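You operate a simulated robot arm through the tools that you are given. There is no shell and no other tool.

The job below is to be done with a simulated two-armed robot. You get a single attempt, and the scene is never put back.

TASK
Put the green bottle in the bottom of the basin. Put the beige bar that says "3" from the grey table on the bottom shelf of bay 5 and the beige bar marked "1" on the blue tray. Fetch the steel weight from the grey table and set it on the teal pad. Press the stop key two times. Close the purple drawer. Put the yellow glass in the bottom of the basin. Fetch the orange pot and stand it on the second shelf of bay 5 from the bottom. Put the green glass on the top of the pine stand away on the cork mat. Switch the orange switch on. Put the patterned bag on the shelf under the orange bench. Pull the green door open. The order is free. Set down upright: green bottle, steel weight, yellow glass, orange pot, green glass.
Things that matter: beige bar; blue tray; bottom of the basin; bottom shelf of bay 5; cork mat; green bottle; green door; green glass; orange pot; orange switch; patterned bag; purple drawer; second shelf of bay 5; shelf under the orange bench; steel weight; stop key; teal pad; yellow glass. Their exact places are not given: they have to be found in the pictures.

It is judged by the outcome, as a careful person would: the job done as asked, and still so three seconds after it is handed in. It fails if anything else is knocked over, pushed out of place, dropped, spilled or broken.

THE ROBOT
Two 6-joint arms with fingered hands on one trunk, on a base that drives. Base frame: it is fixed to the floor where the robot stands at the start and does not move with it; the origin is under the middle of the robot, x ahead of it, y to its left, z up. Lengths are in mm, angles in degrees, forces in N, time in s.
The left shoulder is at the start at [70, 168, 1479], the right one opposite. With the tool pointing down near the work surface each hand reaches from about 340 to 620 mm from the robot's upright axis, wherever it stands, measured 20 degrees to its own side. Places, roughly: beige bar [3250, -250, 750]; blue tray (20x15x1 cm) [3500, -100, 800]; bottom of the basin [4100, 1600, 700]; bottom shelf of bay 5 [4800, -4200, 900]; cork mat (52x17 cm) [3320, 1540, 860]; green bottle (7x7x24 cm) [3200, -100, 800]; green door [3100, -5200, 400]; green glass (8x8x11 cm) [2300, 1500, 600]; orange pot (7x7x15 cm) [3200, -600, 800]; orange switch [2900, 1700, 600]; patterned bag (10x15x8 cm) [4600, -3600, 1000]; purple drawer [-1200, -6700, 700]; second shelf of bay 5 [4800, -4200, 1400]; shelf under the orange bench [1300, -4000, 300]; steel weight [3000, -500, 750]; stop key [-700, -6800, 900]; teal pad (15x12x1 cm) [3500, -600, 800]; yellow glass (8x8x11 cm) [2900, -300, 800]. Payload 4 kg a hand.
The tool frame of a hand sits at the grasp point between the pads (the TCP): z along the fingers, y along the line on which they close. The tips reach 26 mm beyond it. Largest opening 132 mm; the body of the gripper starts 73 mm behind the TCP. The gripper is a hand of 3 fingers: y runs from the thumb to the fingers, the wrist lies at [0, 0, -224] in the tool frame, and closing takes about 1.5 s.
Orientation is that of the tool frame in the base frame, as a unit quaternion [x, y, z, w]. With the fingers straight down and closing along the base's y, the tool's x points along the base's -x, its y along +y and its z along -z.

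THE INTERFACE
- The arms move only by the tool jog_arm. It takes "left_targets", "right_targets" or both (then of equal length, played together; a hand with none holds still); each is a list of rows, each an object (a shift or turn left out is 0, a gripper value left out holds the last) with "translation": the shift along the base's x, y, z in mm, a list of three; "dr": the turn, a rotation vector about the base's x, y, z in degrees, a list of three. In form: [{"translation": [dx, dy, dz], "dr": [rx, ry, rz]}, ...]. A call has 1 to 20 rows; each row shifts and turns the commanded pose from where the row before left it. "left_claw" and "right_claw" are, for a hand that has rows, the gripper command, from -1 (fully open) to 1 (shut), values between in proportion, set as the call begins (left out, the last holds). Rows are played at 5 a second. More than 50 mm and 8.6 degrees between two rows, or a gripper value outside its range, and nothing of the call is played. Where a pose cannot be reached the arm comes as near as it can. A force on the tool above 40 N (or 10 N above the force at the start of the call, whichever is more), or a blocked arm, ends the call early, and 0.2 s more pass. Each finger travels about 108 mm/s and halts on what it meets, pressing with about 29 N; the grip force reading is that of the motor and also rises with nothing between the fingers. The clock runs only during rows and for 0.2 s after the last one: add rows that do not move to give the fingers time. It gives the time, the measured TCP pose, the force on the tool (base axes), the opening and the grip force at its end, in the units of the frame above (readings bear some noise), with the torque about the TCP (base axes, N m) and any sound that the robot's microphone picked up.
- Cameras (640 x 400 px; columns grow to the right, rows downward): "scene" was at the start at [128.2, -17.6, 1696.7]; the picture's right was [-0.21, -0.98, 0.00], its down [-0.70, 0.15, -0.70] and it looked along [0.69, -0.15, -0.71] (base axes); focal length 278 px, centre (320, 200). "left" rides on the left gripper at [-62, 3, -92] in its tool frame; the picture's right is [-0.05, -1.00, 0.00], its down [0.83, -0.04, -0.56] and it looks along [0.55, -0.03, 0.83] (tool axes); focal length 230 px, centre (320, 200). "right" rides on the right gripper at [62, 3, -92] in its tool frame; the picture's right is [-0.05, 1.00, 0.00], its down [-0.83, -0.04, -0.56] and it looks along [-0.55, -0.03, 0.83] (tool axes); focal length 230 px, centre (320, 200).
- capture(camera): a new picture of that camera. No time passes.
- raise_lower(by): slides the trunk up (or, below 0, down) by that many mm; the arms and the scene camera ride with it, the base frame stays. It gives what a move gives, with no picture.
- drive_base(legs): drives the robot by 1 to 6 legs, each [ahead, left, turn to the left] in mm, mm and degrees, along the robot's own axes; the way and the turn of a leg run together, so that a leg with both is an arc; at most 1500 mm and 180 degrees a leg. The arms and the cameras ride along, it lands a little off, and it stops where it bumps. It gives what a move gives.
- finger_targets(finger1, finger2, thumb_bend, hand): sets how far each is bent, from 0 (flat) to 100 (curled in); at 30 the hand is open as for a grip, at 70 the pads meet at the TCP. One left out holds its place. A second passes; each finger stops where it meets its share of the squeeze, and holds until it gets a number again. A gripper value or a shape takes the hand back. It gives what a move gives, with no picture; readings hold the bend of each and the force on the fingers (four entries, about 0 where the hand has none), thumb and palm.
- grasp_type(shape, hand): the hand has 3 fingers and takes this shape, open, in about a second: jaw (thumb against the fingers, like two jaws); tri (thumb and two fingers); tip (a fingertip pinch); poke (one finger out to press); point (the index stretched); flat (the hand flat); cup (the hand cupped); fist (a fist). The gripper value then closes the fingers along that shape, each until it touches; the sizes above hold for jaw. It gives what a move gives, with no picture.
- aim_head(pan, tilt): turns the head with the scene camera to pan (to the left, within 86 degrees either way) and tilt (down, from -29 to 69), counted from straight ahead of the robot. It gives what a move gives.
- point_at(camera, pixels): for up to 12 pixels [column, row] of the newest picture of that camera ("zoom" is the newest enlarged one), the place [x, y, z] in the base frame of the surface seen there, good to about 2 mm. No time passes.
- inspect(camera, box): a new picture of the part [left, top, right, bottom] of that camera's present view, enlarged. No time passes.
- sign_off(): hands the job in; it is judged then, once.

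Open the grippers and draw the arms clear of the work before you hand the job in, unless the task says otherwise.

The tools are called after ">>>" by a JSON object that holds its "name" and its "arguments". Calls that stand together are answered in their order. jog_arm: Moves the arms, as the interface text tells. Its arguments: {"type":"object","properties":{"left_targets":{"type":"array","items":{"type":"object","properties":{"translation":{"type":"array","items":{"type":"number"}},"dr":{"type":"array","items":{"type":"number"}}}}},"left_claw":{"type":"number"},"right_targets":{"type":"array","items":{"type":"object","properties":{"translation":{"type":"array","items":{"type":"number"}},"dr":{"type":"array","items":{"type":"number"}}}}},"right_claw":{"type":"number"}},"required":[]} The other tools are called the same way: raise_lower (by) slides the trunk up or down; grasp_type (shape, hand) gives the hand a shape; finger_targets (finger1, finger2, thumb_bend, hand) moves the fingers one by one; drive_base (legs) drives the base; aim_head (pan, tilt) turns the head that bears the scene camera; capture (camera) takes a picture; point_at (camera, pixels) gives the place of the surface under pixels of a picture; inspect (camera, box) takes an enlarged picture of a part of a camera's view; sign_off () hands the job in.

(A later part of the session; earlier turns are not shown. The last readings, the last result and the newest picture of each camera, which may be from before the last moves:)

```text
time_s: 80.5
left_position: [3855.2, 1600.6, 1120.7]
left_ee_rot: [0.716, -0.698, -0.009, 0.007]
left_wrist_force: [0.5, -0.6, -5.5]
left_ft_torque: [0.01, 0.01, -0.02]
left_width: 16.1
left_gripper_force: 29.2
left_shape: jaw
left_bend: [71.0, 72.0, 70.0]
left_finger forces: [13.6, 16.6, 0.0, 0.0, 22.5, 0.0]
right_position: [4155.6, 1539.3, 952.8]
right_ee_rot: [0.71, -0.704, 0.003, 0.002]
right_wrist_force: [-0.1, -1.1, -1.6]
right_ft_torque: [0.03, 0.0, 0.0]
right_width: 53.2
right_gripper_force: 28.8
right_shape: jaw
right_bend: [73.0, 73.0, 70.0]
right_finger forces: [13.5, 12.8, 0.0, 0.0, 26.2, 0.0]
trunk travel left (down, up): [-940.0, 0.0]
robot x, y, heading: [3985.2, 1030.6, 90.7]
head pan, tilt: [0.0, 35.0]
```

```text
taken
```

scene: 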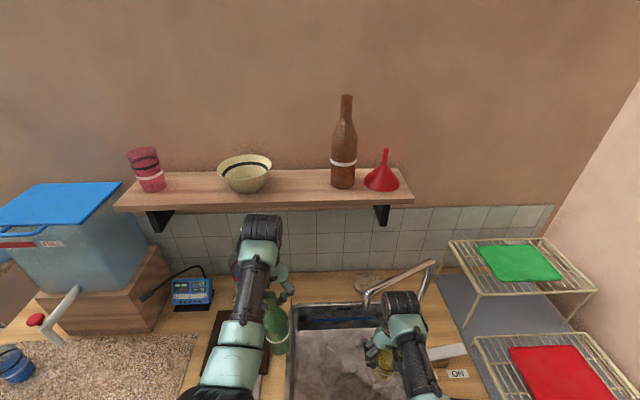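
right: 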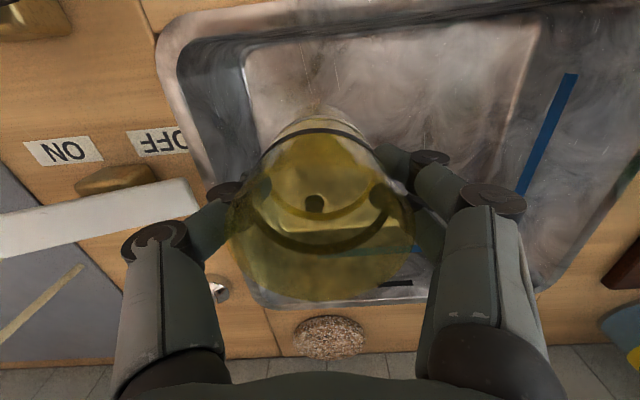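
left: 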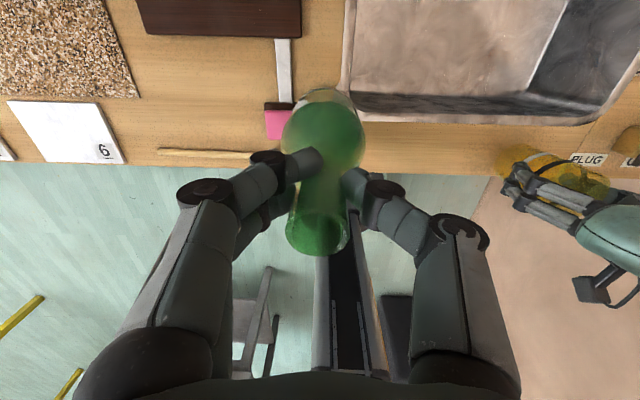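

The glass hangs over the basin floor with about 100 mm to the right wall. I lower it to about 5 mm above the floor.

>>> {"name": "jog_arm", "arguments": {"right_targets": [{"translation": [0, 0, -30]}, {"translation": [0, 0, -30]}, {"translation": [0, 0, -30]}, {"translation": [0, 0, -30]}, {"translation": [0, 0, -25]}, {"translation": [0, 0, -15]}]}}

>>> {"name": "capture", "arguments": {"camera": "right"}}

>>> {"name": "capture", "arguments": {"camera": "scene"}}

```text
time_s: 81.9
left_position: [3855.3, 1603.3, 1119.7]
left_ee_rot: [0.717, -0.697, -0.008, 0.008]
left_wrist_force: [-0.6, 0.5, -5.0]
left_ft_torque: [0.04, 0.0, 0.01]
left_width: 16.9
left_gripper_force: 29.2
left_shape: jaw
left_bend: [71.0, 72.0, 70.0]
left_finger forces: [14.0, 16.7, 0.0, 0.1, 22.4, 0.0]
right_position: [4158.8, 1532.9, 802.0]
right_ee_rot: [0.709, -0.705, 0.003, 0.003]
right_wrist_force: [-0.1, -0.2, -1.7]
right_ft_torque: [0.01, 0.02, 0.0]
right_width: 53.6
right_gripper_force: 29.0
right_shape: jaw
right_bend: [73.0, 73.0, 70.0]
right_finger forces: [13.5, 13.0, 0.0, 0.0, 26.2, 0.0]
right hand out of reach, approached as far as the arm can: row 5, 6
trunk travel left (down, up): [-940.0, 0.0]
robot x, y, heading: [3983.0, 1031.0, 90.5]
head pan, tilt: [0.0, 35.0]
```

```text
taken
```

right: 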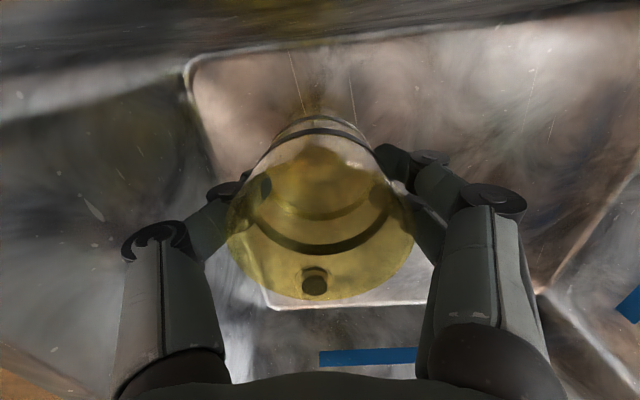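

```text
taken
```

scene: 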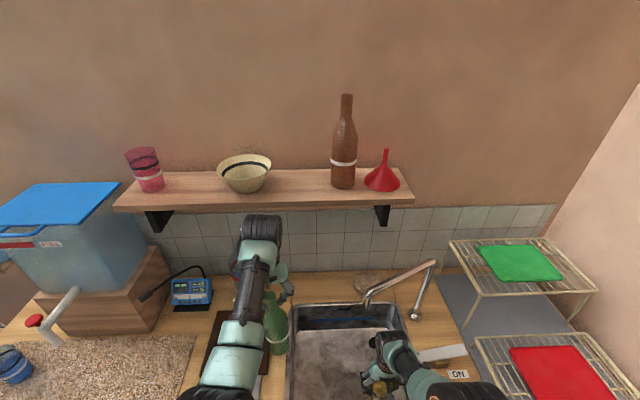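

The arm's reach ends at z≈802; the trunk must come down a little. I lift the right hand 20 mm and then lower the trunk 30 mm (the bottle's bottom stays above 880, over bare counter).

>>> {"name": "jog_arm", "arguments": {"right_targets": [{"translation": [0, 0, 15]}, {"translation": [0, 0, 15]}]}}

>>> {"name": "raise_lower", "arguments": {"by": -30}}

```text
time_s: 82.5
left_position: [3853.7, 1603.3, 1119.7]
left_ee_rot: [0.716, -0.698, -0.009, 0.008]
left_wrist_force: [0.0, 0.2, -3.6]
left_ft_torque: [0.0, 0.04, 0.0]
left_width: 16.5
left_gripper_force: 28.5
left_shape: jaw
left_bend: [71.0, 72.0, 70.0]
left_finger forces: [13.8, 16.8, 0.0, 0.0, 22.4, 0.1]
right_position: [4157.8, 1532.5, 832.3]
right_ee_rot: [0.71, -0.704, 0.003, 0.003]
right_wrist_force: [-0.7, 0.0, -1.8]
right_ft_torque: [0.04, 0.01, -0.01]
right_width: 53.2
right_gripper_force: 28.8
right_shape: jaw
right_bend: [73.0, 73.0, 70.0]
right_finger forces: [13.6, 13.0, 0.0, 0.0, 26.2, 0.0]
trunk travel left (down, up): [-940.0, 0.0]
robot x, y, heading: [3982.9, 1033.6, 90.9]
head pan, tilt: [0.0, 35.0]
```

```text
time_s: 83.2
left_position: [3854.4, 1603.8, 1088.8]
left_ee_rot: [0.716, -0.698, -0.009, 0.007]
left_wrist_force: [-1.0, 0.4, -5.2]
left_ft_torque: [0.04, 0.03, 0.0]
left_width: 16.9
left_gripper_force: 29.2
left_shape: jaw
left_bend: [71.0, 72.0, 70.0]
left_finger forces: [14.1, 16.8, 0.0, 0.1, 22.4, 0.0]
right_position: [4158.3, 1533.6, 802.7]
right_ee_rot: [0.71, -0.704, 0.004, 0.003]
right_wrist_force: [-0.6, 0.4, -2.5]
right_ft_torque: [0.0, -0.02, 0.0]
right_width: 53.1
right_gripper_force: 28.9
right_shape: jaw
right_bend: [73.0, 73.0, 70.0]
right_finger forces: [13.5, 13.0, 0.0, 0.0, 26.3, 0.0]
trunk travel left (down, up): [-910.0, 30.0]
robot x, y, heading: [3983.7, 1029.1, 90.8]
head pan, tilt: [0.0, 35.0]
```

Now I go down the last bit in small steps, shifting 10 mm to +y for rim clearance, watching the force.

>>> {"name": "jog_arm", "arguments": {"right_targets": [{"translation": [0, 5, -7]}, {"translation": [0, 5, -5]}, {"translation": [0, 0, -2]}, {"translation": [0, 0, -2]}, {}]}}

```text
time_s: 84.4
left_position: [3853.8, 1604.2, 1090.1]
left_ee_rot: [0.716, -0.698, -0.009, 0.008]
left_wrist_force: [-0.6, -0.2, -5.1]
left_ft_torque: [0.01, 0.02, 0.01]
left_width: 16.8
left_gripper_force: 29.2
left_shape: jaw
left_bend: [71.0, 72.0, 70.0]
left_finger forces: [14.0, 16.9, 0.0, 0.0, 22.3, 0.0]
right_position: [4157.9, 1542.8, 786.2]
right_ee_rot: [0.71, -0.705, 0.004, 0.003]
right_wrist_force: [-0.5, -0.3, -2.5]
right_ft_torque: [-0.02, -0.01, -0.01]
right_width: 53.2
right_gripper_force: 28.9
right_shape: jaw
right_bend: [73.0, 73.0, 70.0]
right_finger forces: [13.4, 12.9, 0.1, 0.0, 26.1, 0.1]
trunk travel left (down, up): [-910.0, 30.0]
robot x, y, heading: [3985.3, 1034.2, 90.2]
head pan, tilt: [0.0, 35.0]
```

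At z 786 there is still no contact (force −2.5 N). I step down 1 mm at a time.

>>> {"name": "jog_arm", "arguments": {"right_targets": [{"translation": [0, 0, -1]}, {"translation": [0, 0, -1]}, {"translation": [0, 0, -1]}, {}]}}

```text
time_s: 85.4
left_position: [3855.2, 1603.2, 1090.4]
left_ee_rot: [0.717, -0.697, -0.008, 0.007]
left_wrist_force: [0.9, 0.0, -5.6]
left_ft_torque: [0.05, -0.03, 0.01]
left_width: 16.8
left_gripper_force: 28.8
left_shape: jaw
left_bend: [71.0, 72.0, 70.0]
left_finger forces: [14.0, 16.8, 0.0, 0.0, 22.4, 0.1]
right_position: [4158.2, 1542.9, 783.4]
right_ee_rot: [0.71, -0.704, 0.004, 0.003]
right_wrist_force: [0.1, 0.4, 1.6]
right_ft_torque: [0.02, 0.02, -0.05]
right_width: 53.2
right_gripper_force: 29.5
right_shape: jaw
right_bend: [73.0, 73.0, 70.0]
right_finger forces: [13.6, 13.2, 0.0, 0.0, 26.4, 0.0]
trunk travel left (down, up): [-910.0, 30.0]
robot x, y, heading: [3979.9, 1030.6, 90.6]
head pan, tilt: [0.0, 35.0]
```

Contact is felt (+1.6 N). I open the right hand partway to release the glass.

>>> {"name": "jog_arm", "arguments": {"right_targets": [{}, {}, {}, {}, {}], "right_claw": -0.55}}

>>> {"name": "capture", "arguments": {"camera": "right"}}

```text
time_s: 86.6
left_position: [3854.8, 1602.0, 1090.3]
left_ee_rot: [0.716, -0.697, -0.009, 0.008]
left_wrist_force: [-0.1, -0.3, -5.8]
left_ft_torque: [-0.01, -0.01, 0.03]
left_width: 16.7
left_gripper_force: 28.7
left_shape: jaw
left_bend: [71.0, 72.0, 70.0]
left_finger forces: [14.0, 16.8, 0.1, 0.0, 22.4, 0.1]
right_position: [4158.5, 1541.1, 782.9]
right_ee_rot: [0.709, -0.705, 0.004, 0.004]
right_wrist_force: [0.5, 0.2, 0.7]
right_ft_torque: [-0.01, 0.02, 0.0]
right_width: 101.8
right_gripper_force: 0.0
right_shape: jaw
right_bend: [62.0, 62.0, 58.0]
right_finger forces: [0.1, 0.1, 0.0, 0.0, 0.0, 0.0]
trunk travel left (down, up): [-910.0, 30.0]
robot x, y, heading: [3980.0, 1033.6, 90.7]
head pan, tilt: [0.0, 35.0]
```

```text
taken
```

right: 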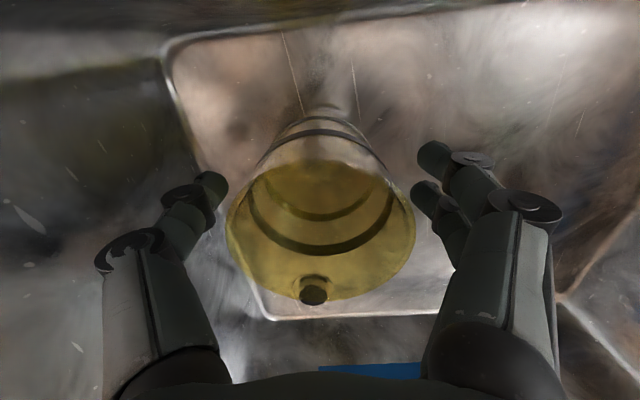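

The glass stands free between the open fingers. I raise the right hand straight up out of the basin.

>>> {"name": "jog_arm", "arguments": {"right_targets": [{"translation": [0, 0, 15]}, {"translation": [0, 0, 25]}, {"translation": [0, 0, 30]}, {"translation": [0, 0, 30]}, {"translation": [0, 0, 30]}]}}

>>> {"name": "capture", "arguments": {"camera": "right"}}

```text
time_s: 87.8
left_position: [3853.5, 1601.7, 1090.9]
left_ee_rot: [0.717, -0.697, -0.008, 0.008]
left_wrist_force: [0.2, 0.0, -5.5]
left_ft_torque: [0.03, 0.02, 0.0]
left_width: 16.5
left_gripper_force: 29.2
left_shape: jaw
left_bend: [71.0, 72.0, 70.0]
left_finger forces: [13.7, 16.8, 0.0, 0.0, 22.4, 0.0]
right_position: [4158.1, 1542.3, 910.9]
right_ee_rot: [0.709, -0.705, 0.004, 0.003]
right_wrist_force: [0.2, -0.4, -0.1]
right_ft_torque: [0.03, 0.0, 0.01]
right_width: 102.0
right_gripper_force: 0.1
right_shape: jaw
right_bend: [62.0, 62.0, 58.0]
right_finger forces: [0.0, 0.0, 0.1, 0.0, 0.0, 0.0]
trunk travel left (down, up): [-910.0, 30.0]
robot x, y, heading: [3985.3, 1034.1, 90.7]
head pan, tilt: [0.0, 35.0]
```

```text
taken
```

right: 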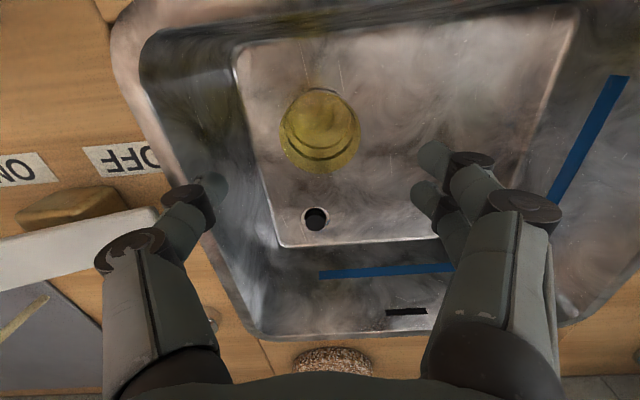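

The glass stands in the basin. To place the bottle I need the robot further right, so I close the empty right hand and pull it slightly back so it passes between the levers, after raising the trunk 30 mm.

>>> {"name": "raise_lower", "arguments": {"by": 30}}

>>> {"name": "jog_arm", "arguments": {"right_targets": [{"translation": [0, -10, 3]}, {"translation": [0, -10, 3]}, {"translation": [0, -10, 3]}, {"translation": [0, -8, 0]}, {}, {}, {}], "right_claw": 1}}

>>> {"name": "capture", "arguments": {"camera": "right"}}

```text
time_s: 88.6
left_position: [3854.8, 1603.2, 1120.7]
left_ee_rot: [0.716, -0.698, -0.008, 0.009]
left_wrist_force: [0.0, -0.1, -4.1]
left_ft_torque: [0.02, 0.01, 0.02]
left_width: 16.7
left_gripper_force: 28.3
left_shape: jaw
left_bend: [71.0, 72.0, 70.0]
left_finger forces: [13.9, 16.8, 0.0, 0.0, 22.3, 0.1]
right_position: [4158.5, 1542.3, 940.2]
right_ee_rot: [0.71, -0.704, 0.004, 0.004]
right_wrist_force: [0.1, -0.1, -0.1]
right_ft_torque: [0.0, 0.0, 0.01]
right_width: 102.0
right_gripper_force: 0.1
right_shape: jaw
right_bend: [62.0, 62.0, 58.0]
right_finger forces: [0.0, 0.0, 0.0, 0.0, 0.0, 0.1]
trunk travel left (down, up): [-940.0, 0.0]
robot x, y, heading: [3983.4, 1028.4, 90.6]
head pan, tilt: [0.0, 35.0]
```

```text
time_s: 90.2
left_position: [3855.2, 1602.2, 1120.5]
left_ee_rot: [0.717, -0.697, -0.008, 0.008]
left_wrist_force: [0.7, -0.4, -5.3]
left_ft_torque: [0.04, 0.03, 0.02]
left_width: 16.5
left_gripper_force: 28.6
left_shape: jaw
left_bend: [71.0, 72.0, 70.0]
left_finger forces: [13.9, 16.8, 0.1, 0.0, 22.3, 0.1]
right_position: [4156.9, 1504.0, 950.1]
right_ee_rot: [0.71, -0.704, 0.004, 0.002]
right_wrist_force: [-0.5, 0.2, 0.3]
right_ft_torque: [-0.02, 0.0, -0.03]
right_width: 0.0
right_gripper_force: 29.3
right_shape: jaw
right_bend: [66.0, 66.0, 67.0]
right_finger forces: [0.0, 0.0, 0.0, 0.0, 0.0, 0.0]
trunk travel left (down, up): [-940.0, 0.0]
robot x, y, heading: [3983.0, 1032.7, 90.6]
head pan, tilt: [0.0, 35.0]
```

```text
taken
```

right: 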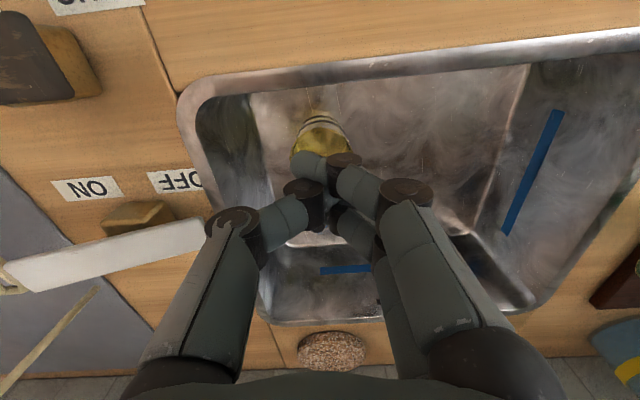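

The right hand is closed and knuckles are above lever height (915). I drive 95 mm to the right.

>>> {"name": "drive_base", "arguments": {"legs": [[0, -95, 0]]}}

>>> {"name": "capture", "arguments": {"camera": "right"}}

>>> {"name": "capture", "arguments": {"camera": "left"}}

```text
time_s: 91.3
left_position: [3942.5, 1604.0, 1119.0]
left_ee_rot: [0.717, -0.697, -0.007, 0.006]
left_wrist_force: [0.2, -0.3, -4.6]
left_ft_torque: [0.03, -0.04, 0.01]
left_width: 16.8
left_gripper_force: 29.1
left_shape: jaw
left_bend: [71.0, 72.0, 70.0]
left_finger forces: [14.2, 16.8, 0.0, 0.1, 22.4, 0.0]
right_position: [4247.4, 1506.6, 949.9]
right_ee_rot: [0.71, -0.704, 0.005, 0.002]
right_wrist_force: [-0.5, 0.3, -0.2]
right_ft_torque: [0.03, -0.06, 0.03]
right_width: 0.0
right_gripper_force: 29.5
right_shape: jaw
right_bend: [66.0, 66.0, 67.0]
right_finger forces: [0.0, 0.0, 0.0, 0.0, 0.0, 0.1]
trunk travel left (down, up): [-940.0, 0.0]
robot x, y, heading: [4076.0, 1033.1, 90.8]
head pan, tilt: [0.0, 35.0]
```

```text
taken
```

right: 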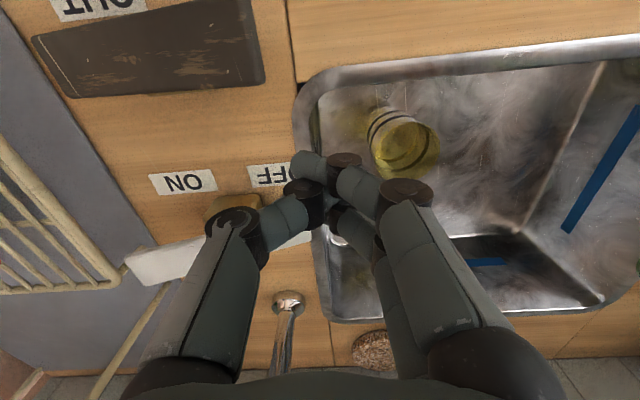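

```text
taken
```

left: 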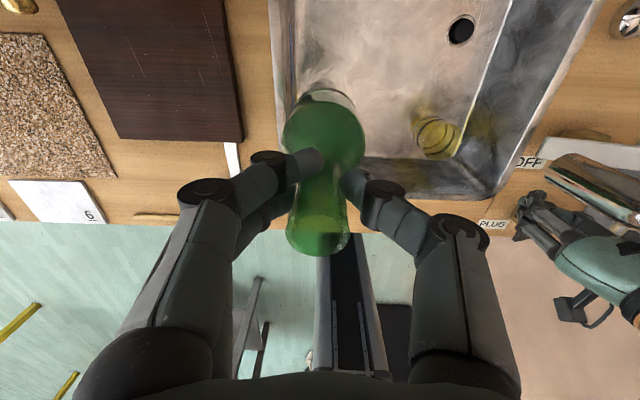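

Left hand at (3942,1604) holds the bottle over the basin's left edge. I move it to about (3966,1555) and lower it to z≈940.

>>> {"name": "jog_arm", "arguments": {"left_targets": [{"translation": [8, -16, -8]}, {"translation": [8, -17, -8]}, {"translation": [8, -16, -8]}, {"translation": [0, 0, -30]}, {"translation": [0, 0, -30]}, {"translation": [0, 0, -30]}, {"translation": [0, 0, -30]}, {"translation": [0, 0, -25]}]}}

>>> {"name": "capture", "arguments": {"camera": "left"}}

>>> {"name": "capture", "arguments": {"camera": "scene"}}

```text
time_s: 92.2
left_position: [3883.7, 1577.9, 1097.7]
left_ee_rot: [0.738, -0.67, -0.074, 0.044]
left_wrist_force: [0.1, 1.4, -4.7]
left_ft_torque: [0.07, 0.0, -0.02]
left_width: 16.2
left_gripper_force: 29.2
left_shape: jaw
left_bend: [71.0, 72.0, 70.0]
left_finger forces: [17.0, 17.3, 0.0, 0.1, 22.3, 0.0]
right_position: [4252.0, 1506.0, 949.4]
right_ee_rot: [0.712, -0.703, 0.004, 0.004]
right_wrist_force: [0.8, -0.9, -0.6]
right_ft_torque: [0.0, 0.02, -0.03]
right_width: 0.0
right_gripper_force: 28.8
right_shape: jaw
right_bend: [66.0, 66.0, 67.0]
right_finger forces: [0.1, 0.0, 0.0, 0.0, 0.0, 0.0]
trunk travel left (down, up): [-940.0, 0.0]
robot x, y, heading: [4077.8, 1036.3, 90.9]
head pan, tilt: [0.0, 35.0]
stopped in row 4 (left hand): the arm was blocked; the commanded pose is now the measured one
```

```text
taken
```

left: 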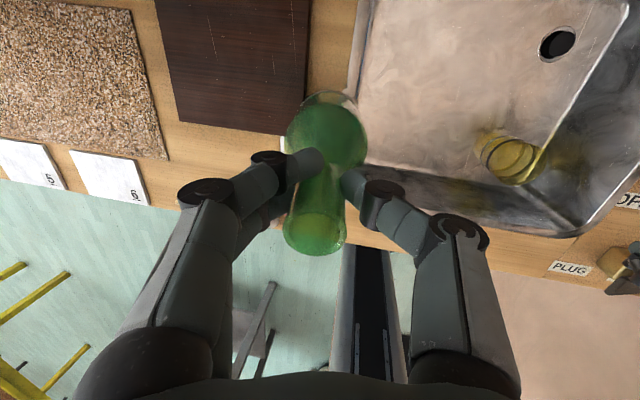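

```text
taken
```

scene: 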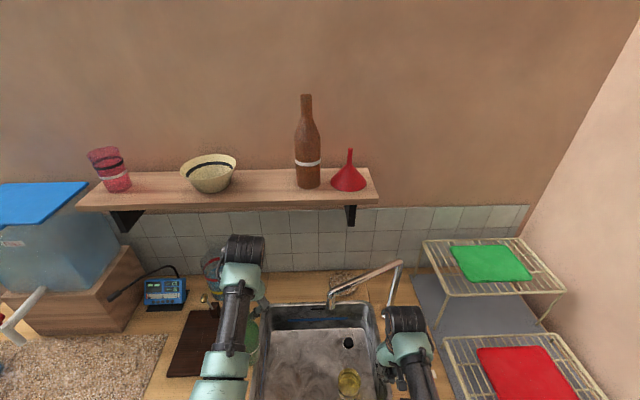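

The left arm hit a joint limit when moved inward and tilted the bottle about 10°, though it still holds it. I move it slightly out and straighten it in small turns.

>>> {"name": "jog_arm", "arguments": {"left_targets": [{"translation": [-2, 5, 0], "dr": [-0.8, -3.2, -1.3]}, {"translation": [-2, 5, 0], "dr": [-0.8, -3.2, -1.3]}, {"translation": [0, 5, 0], "dr": [-0.7, -3.2, -1.3]}]}}

```text
time_s: 93.0
left_position: [3880.9, 1592.2, 1097.5]
left_ee_rot: [0.717, -0.697, 0.002, -0.003]
left_wrist_force: [-0.3, 0.1, -5.0]
left_ft_torque: [-0.01, 0.07, 0.0]
left_width: 16.6
left_gripper_force: 28.7
left_shape: jaw
left_bend: [71.0, 72.0, 71.0]
left_finger forces: [15.8, 17.6, 0.0, 0.0, 22.2, 0.1]
right_position: [4250.4, 1506.9, 950.2]
right_ee_rot: [0.711, -0.704, 0.003, 0.004]
right_wrist_force: [-0.9, 0.0, 0.0]
right_ft_torque: [0.0, 0.01, 0.0]
right_width: 0.3
right_gripper_force: 29.2
right_shape: jaw
right_bend: [66.0, 66.0, 67.0]
right_finger forces: [0.0, 0.0, 0.0, 0.1, 0.0, 0.0]
trunk travel left (down, up): [-940.0, 0.0]
robot x, y, heading: [4075.8, 1039.0, 90.8]
head pan, tilt: [0.0, 35.0]
```

The bottle is upright again at (3881,1592). Before shifting right I measure the two lever plates in the right camera's newest view.

>>> {"name": "capture", "arguments": {"camera": "right"}}

>>> {"name": "point_at", "arguments": {"camera": "right", "pixels": [[45, 40], [60, 90], [255, 75], [250, 10], [135, 255], [150, 275], [195, 245], [200, 260], [60, 210], [100, 280]]}}

```text
taken
```

right: 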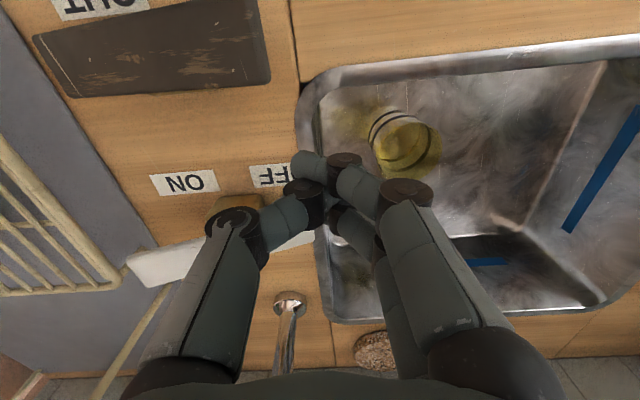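

```text
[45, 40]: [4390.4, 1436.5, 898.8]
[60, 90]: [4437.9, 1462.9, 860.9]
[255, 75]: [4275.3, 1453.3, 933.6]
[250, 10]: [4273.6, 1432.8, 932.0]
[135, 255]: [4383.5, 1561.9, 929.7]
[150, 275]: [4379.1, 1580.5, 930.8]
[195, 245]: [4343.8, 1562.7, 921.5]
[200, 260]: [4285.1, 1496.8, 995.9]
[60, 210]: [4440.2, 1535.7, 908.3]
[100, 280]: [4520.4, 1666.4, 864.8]
```

The lever plates lie at y 1430–1455 and y 1562–1582, so the right hand at y≈1507 fits between them. I drive 85 mm to the right.

>>> {"name": "drive_base", "arguments": {"legs": [[0, -85, 0]]}}

>>> {"name": "capture", "arguments": {"camera": "right"}}

>>> {"name": "capture", "arguments": {"camera": "left"}}

```text
time_s: 94.1
left_position: [3956.8, 1593.7, 1095.9]
left_ee_rot: [0.717, -0.697, 0.002, -0.004]
left_wrist_force: [-0.8, 0.2, -5.4]
left_ft_torque: [0.03, 0.0, -0.01]
left_width: 16.6
left_gripper_force: 29.4
left_shape: jaw
left_bend: [71.0, 72.0, 71.0]
left_finger forces: [16.4, 17.6, 0.0, 0.0, 22.2, 0.0]
right_position: [4328.0, 1506.7, 949.9]
right_ee_rot: [0.711, -0.703, 0.006, 0.002]
right_wrist_force: [0.1, -0.4, 0.5]
right_ft_torque: [-0.01, -0.05, 0.0]
right_width: 0.1
right_gripper_force: 29.1
right_shape: jaw
right_bend: [66.0, 66.0, 67.0]
right_finger forces: [0.0, 0.0, 0.1, 0.1, 0.1, 0.0]
trunk travel left (down, up): [-940.0, 0.0]
robot x, y, heading: [4161.6, 1035.8, 91.0]
head pan, tilt: [0.0, 35.0]
```

```text
taken
```

right: 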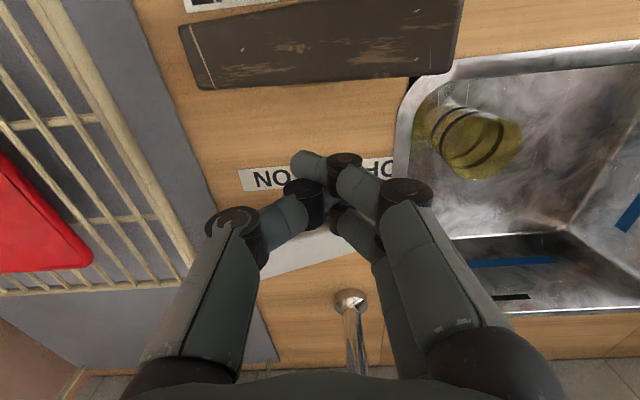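

```text
taken
```

left: 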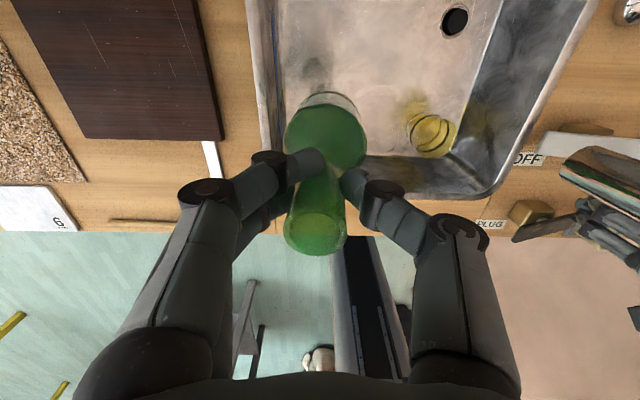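

The bottle is over the basin at (3957,1594), well left of the glass and the spout. I lower it to just above the floor (z≈934).

>>> {"name": "jog_arm", "arguments": {"left_targets": [{"translation": [1, -3, -20]}, {"translation": [1, -3, -25]}, {"translation": [1, -3, -30]}]}}

>>> {"name": "jog_arm", "arguments": {"left_targets": [{"translation": [1, -2, -30]}, {"translation": [0, 0, -30]}, {"translation": [0, 0, -20]}]}}

```text
time_s: 94.9
left_position: [3966.8, 1581.4, 1021.5]
left_ee_rot: [0.717, -0.697, 0.0, -0.002]
left_wrist_force: [0.6, -0.1, -4.5]
left_ft_torque: [0.05, 0.02, 0.03]
left_width: 16.3
left_gripper_force: 28.5
left_shape: jaw
left_bend: [71.0, 72.0, 71.0]
left_finger forces: [15.9, 17.8, 0.1, 0.1, 22.2, 0.0]
right_position: [4333.3, 1507.1, 951.0]
right_ee_rot: [0.712, -0.703, 0.003, 0.005]
right_wrist_force: [0.4, 0.0, 0.3]
right_ft_torque: [0.02, -0.02, -0.01]
right_width: 0.0
right_gripper_force: 29.2
right_shape: jaw
right_bend: [66.0, 66.0, 67.0]
right_finger forces: [0.0, 0.0, 0.0, 0.0, 0.0, 0.0]
trunk travel left (down, up): [-940.0, 0.0]
robot x, y, heading: [4159.4, 1034.6, 90.7]
head pan, tilt: [0.0, 35.0]
```

```text
time_s: 95.7
left_position: [3966.4, 1582.5, 942.5]
left_ee_rot: [0.717, -0.697, 0.0, -0.002]
left_wrist_force: [0.2, -0.3, -4.5]
left_ft_torque: [0.02, 0.03, 0.0]
left_width: 16.5
left_gripper_force: 28.6
left_shape: jaw
left_bend: [71.0, 72.0, 71.0]
left_finger forces: [14.9, 17.8, 0.1, 0.0, 22.2, 0.1]
right_position: [4333.3, 1507.5, 949.4]
right_ee_rot: [0.712, -0.702, 0.003, 0.005]
right_wrist_force: [0.5, 1.1, -0.1]
right_ft_torque: [0.0, 0.0, -0.01]
right_width: 0.3
right_gripper_force: 28.7
right_shape: jaw
right_bend: [66.0, 66.0, 67.0]
right_finger forces: [0.0, 0.0, 0.0, 0.1, 0.1, 0.0]
trunk travel left (down, up): [-940.0, 0.0]
robot x, y, heading: [4162.5, 1036.8, 90.9]
head pan, tilt: [0.0, 35.0]
```

At z 942 there's no contact yet. I go down 10 mm and then in 1–2 mm steps till the weight is taken.

>>> {"name": "jog_arm", "arguments": {"left_targets": [{"translation": [0, 0, -5]}, {"translation": [0, 0, -5]}, {"translation": [0, 0, -2]}, {"translation": [0, 0, -2]}, {}]}}

```text
time_s: 96.9
left_position: [3967.1, 1582.2, 927.9]
left_ee_rot: [0.717, -0.697, 0.0, -0.002]
left_wrist_force: [0.0, -0.2, -2.4]
left_ft_torque: [-0.01, 0.07, 0.0]
left_width: 16.3
left_gripper_force: 29.4
left_shape: jaw
left_bend: [71.0, 72.0, 71.0]
left_finger forces: [15.0, 17.8, 0.1, 0.1, 22.5, 0.1]
right_position: [4331.9, 1507.0, 950.3]
right_ee_rot: [0.711, -0.703, 0.003, 0.005]
right_wrist_force: [-0.3, -0.2, -0.2]
right_ft_torque: [0.0, -0.01, -0.01]
right_width: 0.2
right_gripper_force: 29.2
right_shape: jaw
right_bend: [66.0, 66.0, 67.0]
right_finger forces: [0.0, 0.1, 0.1, 0.0, 0.0, 0.0]
trunk travel left (down, up): [-940.0, 0.0]
robot x, y, heading: [4161.0, 1035.3, 90.9]
head pan, tilt: [0.0, 35.0]
```

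The load on the hand fell from −4.5 to −2.4 N: contact begins. One more millimetre or so.

>>> {"name": "jog_arm", "arguments": {"left_targets": [{"translation": [0, 0, -1]}, {"translation": [0, 0, -0.5]}, {}]}}

```text
time_s: 97.7
left_position: [3966.1, 1582.1, 926.9]
left_ee_rot: [0.717, -0.697, -0.001, -0.002]
left_wrist_force: [0.7, 0.7, 4.2]
left_ft_torque: [0.03, 0.03, -0.01]
left_width: 16.6
left_gripper_force: 29.1
left_shape: jaw
left_bend: [71.0, 72.0, 71.0]
left_finger forces: [16.3, 17.8, 0.1, 0.1, 23.9, 0.0]
right_position: [4333.7, 1507.0, 949.8]
right_ee_rot: [0.712, -0.702, 0.002, 0.004]
right_wrist_force: [0.1, 0.1, 1.2]
right_ft_torque: [-0.01, -0.04, 0.03]
right_width: 0.0
right_gripper_force: 29.0
right_shape: jaw
right_bend: [66.0, 66.0, 67.0]
right_finger forces: [0.0, 0.0, 0.0, 0.0, 0.0, 0.0]
trunk travel left (down, up): [-940.0, 0.0]
robot x, y, heading: [4160.1, 1036.6, 90.9]
head pan, tilt: [0.0, 35.0]
```

The bottle stands on the basin floor (+4.2 N). I open the left hand.

>>> {"name": "jog_arm", "arguments": {"left_targets": [{}, {}, {}, {}, {}, {}], "left_claw": -0.5}}

>>> {"name": "capture", "arguments": {"camera": "left"}}

```text
time_s: 99.1
left_position: [3967.2, 1581.3, 925.9]
left_ee_rot: [0.717, -0.697, -0.001, -0.001]
left_wrist_force: [-0.1, -0.3, 0.1]
left_ft_torque: [-0.02, 0.05, 0.02]
left_width: 98.7
left_gripper_force: 0.2
left_shape: jaw
left_bend: [64.0, 64.0, 60.0]
left_finger forces: [0.0, 0.0, 0.0, 0.0, 0.0, 0.0]
right_position: [4333.9, 1506.7, 949.8]
right_ee_rot: [0.711, -0.703, 0.003, 0.005]
right_wrist_force: [0.3, 0.0, -0.1]
right_ft_torque: [-0.03, 0.01, -0.02]
right_width: 0.0
right_gripper_force: 29.0
right_shape: jaw
right_bend: [66.0, 66.0, 67.0]
right_finger forces: [0.1, 0.0, 0.0, 0.1, 0.0, 0.0]
trunk travel left (down, up): [-940.0, 0.0]
robot x, y, heading: [4161.0, 1033.2, 91.0]
head pan, tilt: [0.0, 35.0]
```

```text
taken
```

left: 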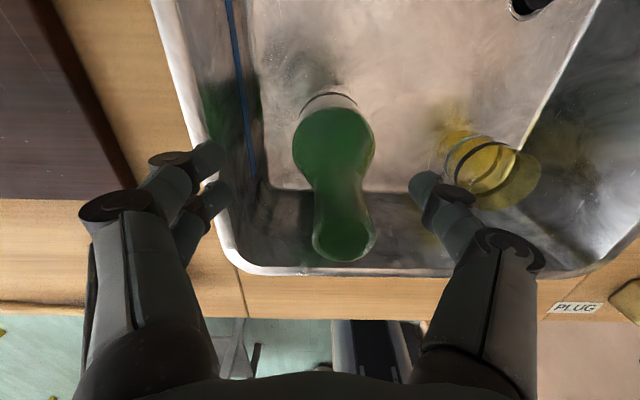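

The bottle stands free (mouth at (343,245)). I raise the left hand clear of it, then drive left so the right hand leaves the levers sideways, then back away.

>>> {"name": "jog_arm", "arguments": {"left_targets": [{"translation": [0, 0, 20]}, {"translation": [0, 0, 30]}, {"translation": [0, 0, 35]}, {"translation": [0, 0, 35]}]}}

>>> {"name": "drive_base", "arguments": {"legs": [[0, 165, 0], [-380, 0, 0]]}}

>>> {"name": "capture", "arguments": {"camera": "scene"}}

```text
time_s: 100.1
left_position: [3965.8, 1581.6, 1048.2]
left_ee_rot: [0.717, -0.697, -0.001, -0.001]
left_wrist_force: [0.8, 0.1, 0.1]
left_ft_torque: [0.02, 0.0, -0.03]
left_width: 98.7
left_gripper_force: 0.0
left_shape: jaw
left_bend: [64.0, 64.0, 60.0]
left_finger forces: [0.0, 0.1, 0.1, 0.1, 0.0, 0.1]
right_position: [4333.9, 1506.9, 948.8]
right_ee_rot: [0.711, -0.703, 0.003, 0.004]
right_wrist_force: [-0.4, -0.4, -0.1]
right_ft_torque: [0.01, -0.02, -0.03]
right_width: 0.0
right_gripper_force: 29.2
right_shape: jaw
right_bend: [66.0, 66.0, 67.0]
right_finger forces: [0.0, 0.0, 0.0, 0.0, 0.0, 0.0]
trunk travel left (down, up): [-940.0, 0.0]
robot x, y, heading: [4158.0, 1031.6, 90.6]
head pan, tilt: [0.0, 35.0]
```

```text
time_s: 103.5
left_position: [3805.0, 1197.2, 1047.3]
left_ee_rot: [0.716, -0.698, 0.001, -0.001]
left_wrist_force: [-0.4, -0.4, -0.2]
left_ft_torque: [-0.03, 0.01, 0.0]
left_width: 98.7
left_gripper_force: 0.0
left_shape: jaw
left_bend: [64.0, 64.0, 60.0]
left_finger forces: [0.1, 0.2, 0.1, 0.0, 0.0, 0.0]
right_position: [4171.8, 1121.9, 949.4]
right_ee_rot: [0.711, -0.703, 0.002, 0.004]
right_wrist_force: [0.2, 0.0, -0.5]
right_ft_torque: [-0.04, -0.02, -0.01]
right_width: 0.1
right_gripper_force: 28.7
right_shape: jaw
right_bend: [66.0, 66.0, 67.0]
right_finger forces: [0.1, 0.1, 0.1, 0.0, 0.0, 0.0]
trunk travel left (down, up): [-940.0, 0.0]
robot x, y, heading: [4000.5, 645.7, 91.0]
head pan, tilt: [0.0, 35.0]
```

```text
taken
```

scene: 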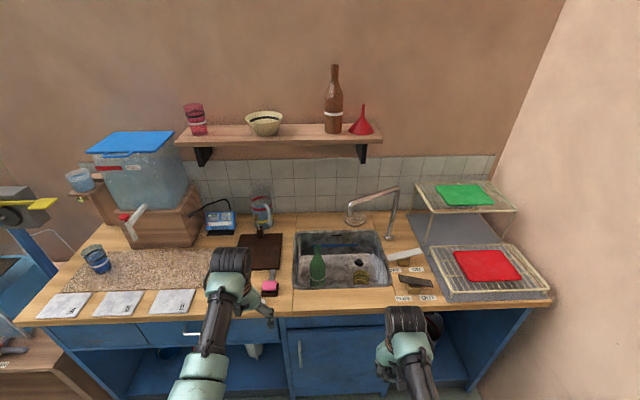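

Both stand upright in the basin (bottle at (317,268), glass at (362,270)). Next I go to the pine stand: drive left (−x) about 1500 mm along the counter and look at it.

>>> {"name": "drive_base", "arguments": {"legs": [[0, 1450, -1]]}}

>>> {"name": "aim_head", "arguments": {"pan": 0, "tilt": 42}}

>>> {"name": "capture", "arguments": {"camera": "scene"}}

```text
time_s: 110.9
left_position: [2313.3, 1166.4, 1047.9]
left_ee_rot: [0.72, -0.694, -0.001, -0.002]
left_wrist_force: [0.1, 0.4, -0.3]
left_ft_torque: [0.01, 0.02, 0.0]
left_width: 98.8
left_gripper_force: 0.1
left_shape: jaw
left_bend: [64.0, 64.0, 60.0]
left_finger forces: [0.0, 0.0, 0.0, 0.0, 0.1, 0.1]
right_position: [2682.1, 1095.6, 949.2]
right_ee_rot: [0.714, -0.7, 0.003, 0.003]
right_wrist_force: [-0.2, -0.7, 0.4]
right_ft_torque: [-0.03, 0.0, 0.0]
right_width: 0.0
right_gripper_force: 28.9
right_shape: jaw
right_bend: [66.0, 66.0, 67.0]
right_finger forces: [0.1, 0.0, 0.1, 0.1, 0.0, 0.0]
trunk travel left (down, up): [-940.0, 0.0]
robot x, y, heading: [2512.6, 620.6, 91.2]
head pan, tilt: [0.0, 35.0]
```

```text
time_s: 111.6
left_position: [2312.8, 1166.2, 1047.7]
left_ee_rot: [0.72, -0.694, -0.001, -0.001]
left_wrist_force: [-0.4, 0.0, -0.2]
left_ft_torque: [0.01, 0.0, 0.0]
left_width: 98.5
left_gripper_force: 0.1
left_shape: jaw
left_bend: [64.0, 64.0, 60.0]
left_finger forces: [0.0, 0.0, 0.0, 0.0, 0.0, 0.0]
right_position: [2681.5, 1096.0, 949.0]
right_ee_rot: [0.715, -0.699, 0.004, 0.003]
right_wrist_force: [0.7, 0.0, -0.9]
right_ft_torque: [0.03, -0.02, 0.01]
right_width: 0.0
right_gripper_force: 28.6
right_shape: jaw
right_bend: [66.0, 66.0, 67.0]
right_finger forces: [0.0, 0.0, 0.0, 0.1, 0.1, 0.0]
trunk travel left (down, up): [-940.0, 0.0]
robot x, y, heading: [2512.5, 622.5, 91.2]
head pan, tilt: [0.0, 42.0]
```

```text
taken
```

scene: 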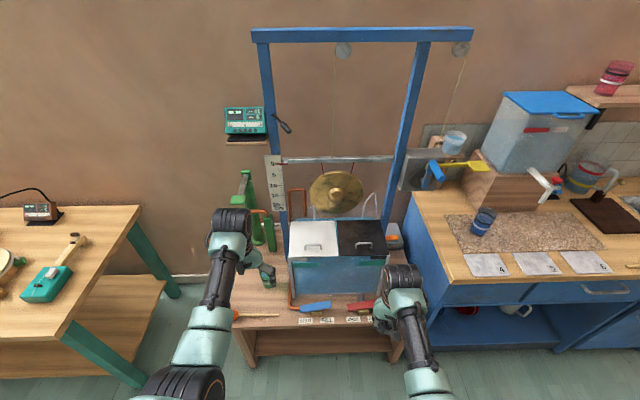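

The stand's details: something orange at (395,235) right of the aquarium; the green glass should be near (270,250), partly hidden by the left hand. I zoom in.

>>> {"name": "inspect", "arguments": {"camera": "scene", "box": [210, 150, 440, 350]}}

>>> {"name": "capture", "arguments": {"camera": "left"}}

>>> {"name": "inspect", "arguments": {"camera": "scene", "box": [360, 190, 440, 270]}}

```text
2.00 times, centred on (325, 250) of scene
```

zoom: 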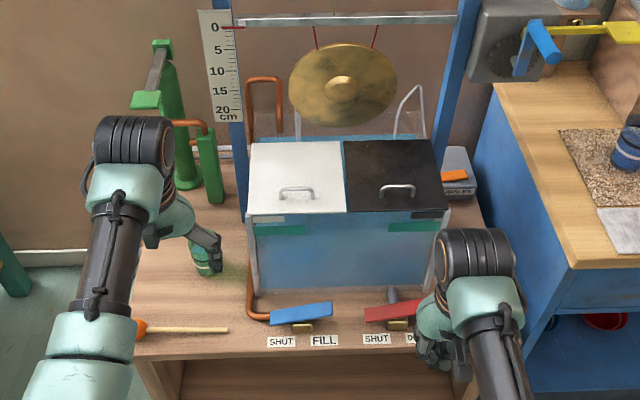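

```text
taken
```

left: 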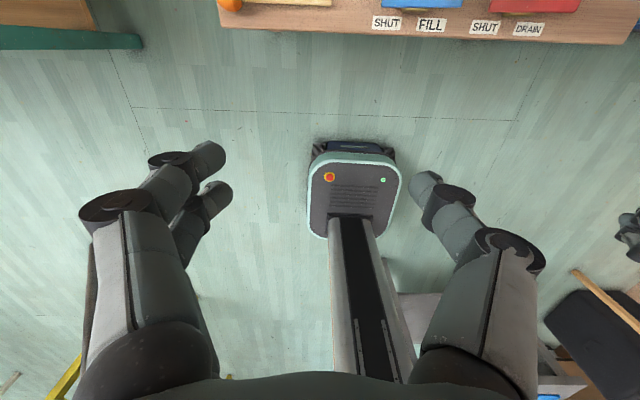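

```text
5.00 times, centred on (400, 230) of scene
```

zoom: 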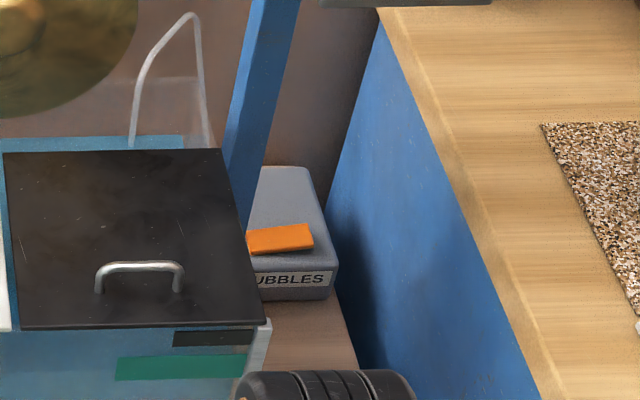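

The orange rocker sits on a grey box marked "BUBBLES", between aquarium and counter. I measure it, and the green glass near (268,282) in the scene picture.

>>> {"name": "point_at", "arguments": {"camera": "zoom", "pixels": [[250, 242], [308, 238], [280, 230], [275, 252], [310, 180], [330, 265], [285, 185], [262, 215], [230, 318], [375, 50], [350, 370], [270, 355]]}}

>>> {"name": "point_at", "arguments": {"camera": "scene", "pixels": [[265, 285], [268, 280], [262, 287], [271, 287], [266, 270], [260, 240], [290, 245], [290, 295], [386, 256], [360, 308], [316, 305], [285, 100]]}}

```text
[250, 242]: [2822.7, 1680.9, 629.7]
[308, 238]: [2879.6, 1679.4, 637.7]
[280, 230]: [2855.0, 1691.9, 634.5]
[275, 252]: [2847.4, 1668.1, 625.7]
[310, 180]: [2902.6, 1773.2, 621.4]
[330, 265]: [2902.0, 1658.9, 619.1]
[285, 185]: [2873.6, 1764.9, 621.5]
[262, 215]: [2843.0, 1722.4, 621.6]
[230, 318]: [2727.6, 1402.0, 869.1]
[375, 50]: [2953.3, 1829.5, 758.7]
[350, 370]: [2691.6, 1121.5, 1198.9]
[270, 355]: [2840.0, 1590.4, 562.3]
```

```text
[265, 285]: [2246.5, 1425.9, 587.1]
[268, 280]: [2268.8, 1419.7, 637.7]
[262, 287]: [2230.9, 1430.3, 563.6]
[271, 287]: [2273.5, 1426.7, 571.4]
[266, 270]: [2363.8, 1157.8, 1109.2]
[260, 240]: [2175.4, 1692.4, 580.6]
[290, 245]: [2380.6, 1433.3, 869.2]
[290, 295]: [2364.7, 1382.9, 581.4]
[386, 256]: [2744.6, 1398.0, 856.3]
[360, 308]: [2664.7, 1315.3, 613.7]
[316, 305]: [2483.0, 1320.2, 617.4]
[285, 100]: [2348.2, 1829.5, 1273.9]
```

Glass is near (2250,1459); the rocker runs from (2822,1681,630) to (2880,1679,638), right end up. I zoom harder on the switch to read its markings and see its surroundings.

>>> {"name": "inspect", "arguments": {"camera": "scene", "box": [384, 218, 432, 254]}}

>>> {"name": "inspect", "arguments": {"camera": "scene", "box": [220, 150, 310, 300]}}

```text
11.11 times, centred on (408, 236) of scene
```

zoom: 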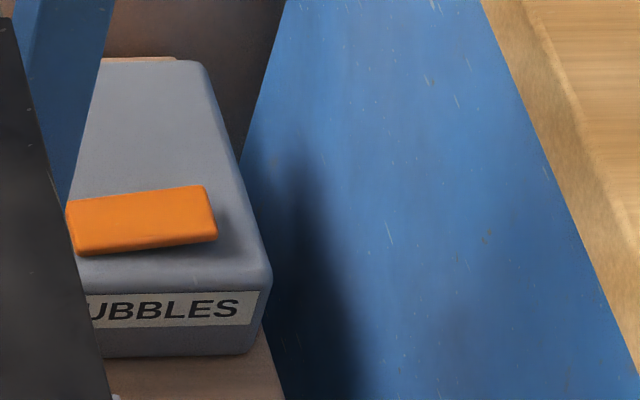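

```text
2.67 times, centred on (265, 225) of scene
```

zoom: 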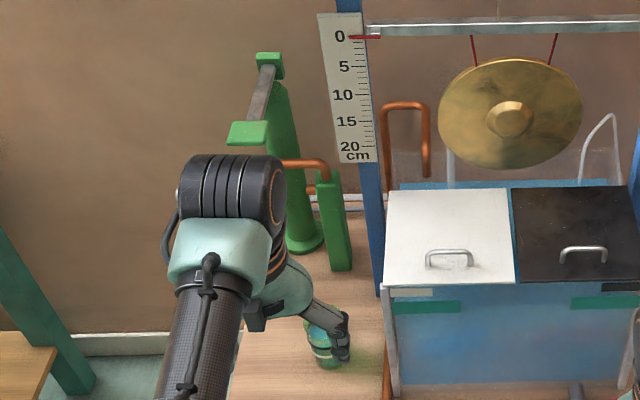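

I move to the right in front of the gap between aquarium and counter to see the switch straight on.

>>> {"name": "drive_base", "arguments": {"legs": [[60, -340, -1]]}}

>>> {"name": "capture", "arguments": {"camera": "scene"}}

>>> {"name": "inspect", "arguments": {"camera": "scene", "box": [270, 180, 370, 260]}}

```text
time_s: 113.8
left_position: [2663.8, 1233.8, 1047.8]
left_ee_rot: [0.712, -0.702, 0.0, -0.003]
left_wrist_force: [-1.4, -0.7, -0.3]
left_ft_torque: [0.02, -0.02, 0.01]
left_width: 98.8
left_gripper_force: 0.0
left_shape: jaw
left_bend: [64.0, 64.0, 60.0]
left_finger forces: [0.0, 0.0, 0.0, 0.0, 0.1, 0.0]
right_position: [3030.8, 1156.0, 950.5]
right_ee_rot: [-0.706, 0.709, -0.003, -0.003]
right_wrist_force: [-0.5, -0.3, 0.0]
right_ft_torque: [-0.02, 0.0, -0.04]
right_width: 0.0
right_gripper_force: 29.0
right_shape: jaw
right_bend: [66.0, 66.0, 67.0]
right_finger forces: [0.1, 0.1, 0.0, 0.1, 0.0, 0.1]
trunk travel left (down, up): [-940.0, 0.0]
robot x, y, heading: [2853.8, 687.6, 90.0]
head pan, tilt: [0.0, 42.0]
```

```text
taken
```

scene: 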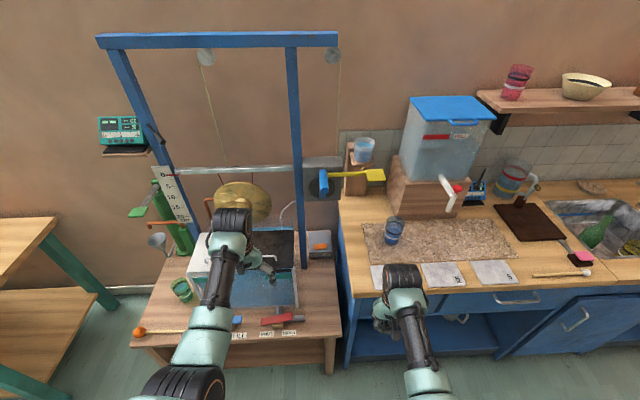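

```text
5.00 times, centred on (320, 220) of scene
```

zoom: 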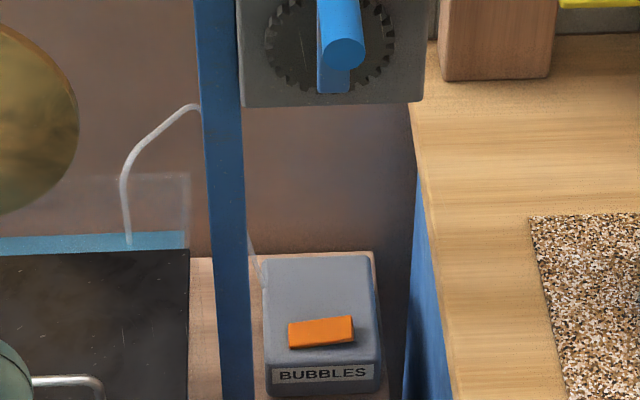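

Now the rocker (zoom 288–355, 318–348) is fully seen, with a blue post left of it and a winch box above. I measure these.

>>> {"name": "point_at", "arguments": {"camera": "zoom", "pixels": [[292, 335], [350, 332], [320, 320], [320, 345], [292, 325], [350, 320], [275, 300], [370, 300], [225, 380], [220, 100], [340, 45], [412, 330]]}}

>>> {"name": "point_at", "arguments": {"camera": "scene", "pixels": [[181, 296], [173, 290], [189, 290], [181, 283], [300, 268], [331, 345], [298, 295], [330, 170], [322, 190], [375, 250], [425, 240], [305, 210]]}}

```text
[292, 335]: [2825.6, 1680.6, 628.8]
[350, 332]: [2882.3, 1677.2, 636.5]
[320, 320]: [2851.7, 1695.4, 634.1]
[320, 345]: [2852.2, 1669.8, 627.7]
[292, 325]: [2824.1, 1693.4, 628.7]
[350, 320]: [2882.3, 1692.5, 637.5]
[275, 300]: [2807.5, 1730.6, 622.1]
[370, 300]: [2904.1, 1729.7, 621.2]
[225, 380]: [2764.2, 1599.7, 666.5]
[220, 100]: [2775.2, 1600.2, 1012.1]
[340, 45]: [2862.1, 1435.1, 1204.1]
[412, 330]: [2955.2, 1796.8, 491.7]
```

```text
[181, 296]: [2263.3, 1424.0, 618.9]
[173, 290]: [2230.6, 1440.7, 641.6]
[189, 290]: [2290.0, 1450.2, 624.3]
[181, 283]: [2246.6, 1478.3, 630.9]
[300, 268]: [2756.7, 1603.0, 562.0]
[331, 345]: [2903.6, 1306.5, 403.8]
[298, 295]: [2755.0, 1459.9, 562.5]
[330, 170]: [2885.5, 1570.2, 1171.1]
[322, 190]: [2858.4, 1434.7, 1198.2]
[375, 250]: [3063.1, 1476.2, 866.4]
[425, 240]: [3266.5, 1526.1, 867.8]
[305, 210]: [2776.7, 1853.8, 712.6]
```

The winch box above sits at y≈1570, z≈1170–1200, so I must reach the rocker below it with a tilted tool. I set the right hand to "poke" and look at the finger to learn where its tip is.

>>> {"name": "grasp_type", "arguments": {"shape": "poke", "hand": "right"}}

>>> {"name": "capture", "arguments": {"camera": "right"}}

>>> {"name": "capture", "arguments": {"camera": "left"}}

>>> {"name": "point_at", "arguments": {"camera": "scene", "pixels": [[310, 160], [340, 160], [312, 195], [340, 197], [325, 165], [363, 150], [350, 180], [375, 178], [352, 195]]}}

```text
time_s: 114.7
left_position: [2666.8, 1235.5, 1049.7]
left_ee_rot: [0.712, -0.702, 0.0, -0.002]
left_wrist_force: [-0.5, 1.0, -0.7]
left_ft_torque: [0.0, -0.03, -0.01]
left_width: 98.3
left_gripper_force: 0.1
left_shape: jaw
left_bend: [64.0, 64.0, 60.0]
left_finger forces: [0.0, 0.1, 0.0, 0.1, 0.0, 0.0]
right_position: [3032.6, 1155.3, 950.4]
right_ee_rot: [-0.706, 0.708, -0.003, -0.005]
right_wrist_force: [0.5, 0.2, -0.7]
right_ft_torque: [0.03, 0.02, 0.0]
right_width: 0.4
right_gripper_force: 0.0
right_shape: poke
right_bend: [99.0, 99.0, 100.0]
right_finger forces: [0.0, 0.0, 0.1, 0.1, 0.0, 0.1]
trunk travel left (down, up): [-940.0, 0.0]
robot x, y, heading: [2853.5, 685.6, 90.0]
head pan, tilt: [0.0, 42.0]
```

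```text
taken
```

right: 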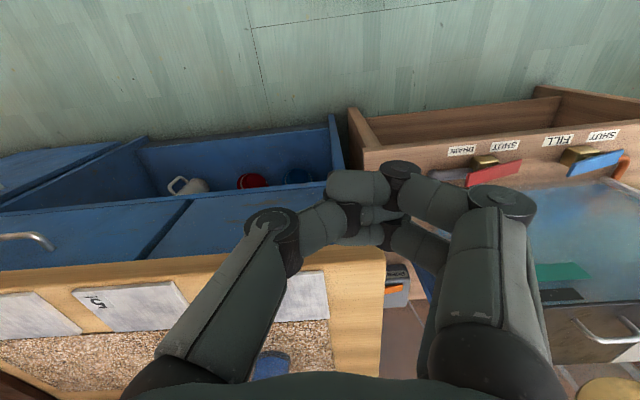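

```text
taken
```

left: 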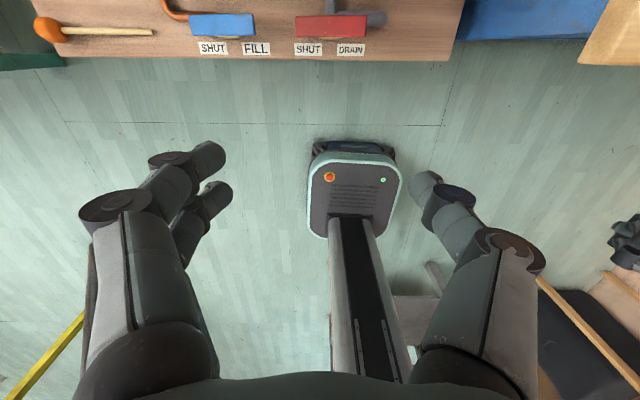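

```text
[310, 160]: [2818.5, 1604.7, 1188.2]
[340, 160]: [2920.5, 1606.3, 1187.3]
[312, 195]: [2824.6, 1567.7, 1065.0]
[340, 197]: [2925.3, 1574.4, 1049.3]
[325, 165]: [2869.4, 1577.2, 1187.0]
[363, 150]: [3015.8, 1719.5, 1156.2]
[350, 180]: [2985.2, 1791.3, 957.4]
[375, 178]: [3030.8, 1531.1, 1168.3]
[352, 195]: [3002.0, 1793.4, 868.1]
```

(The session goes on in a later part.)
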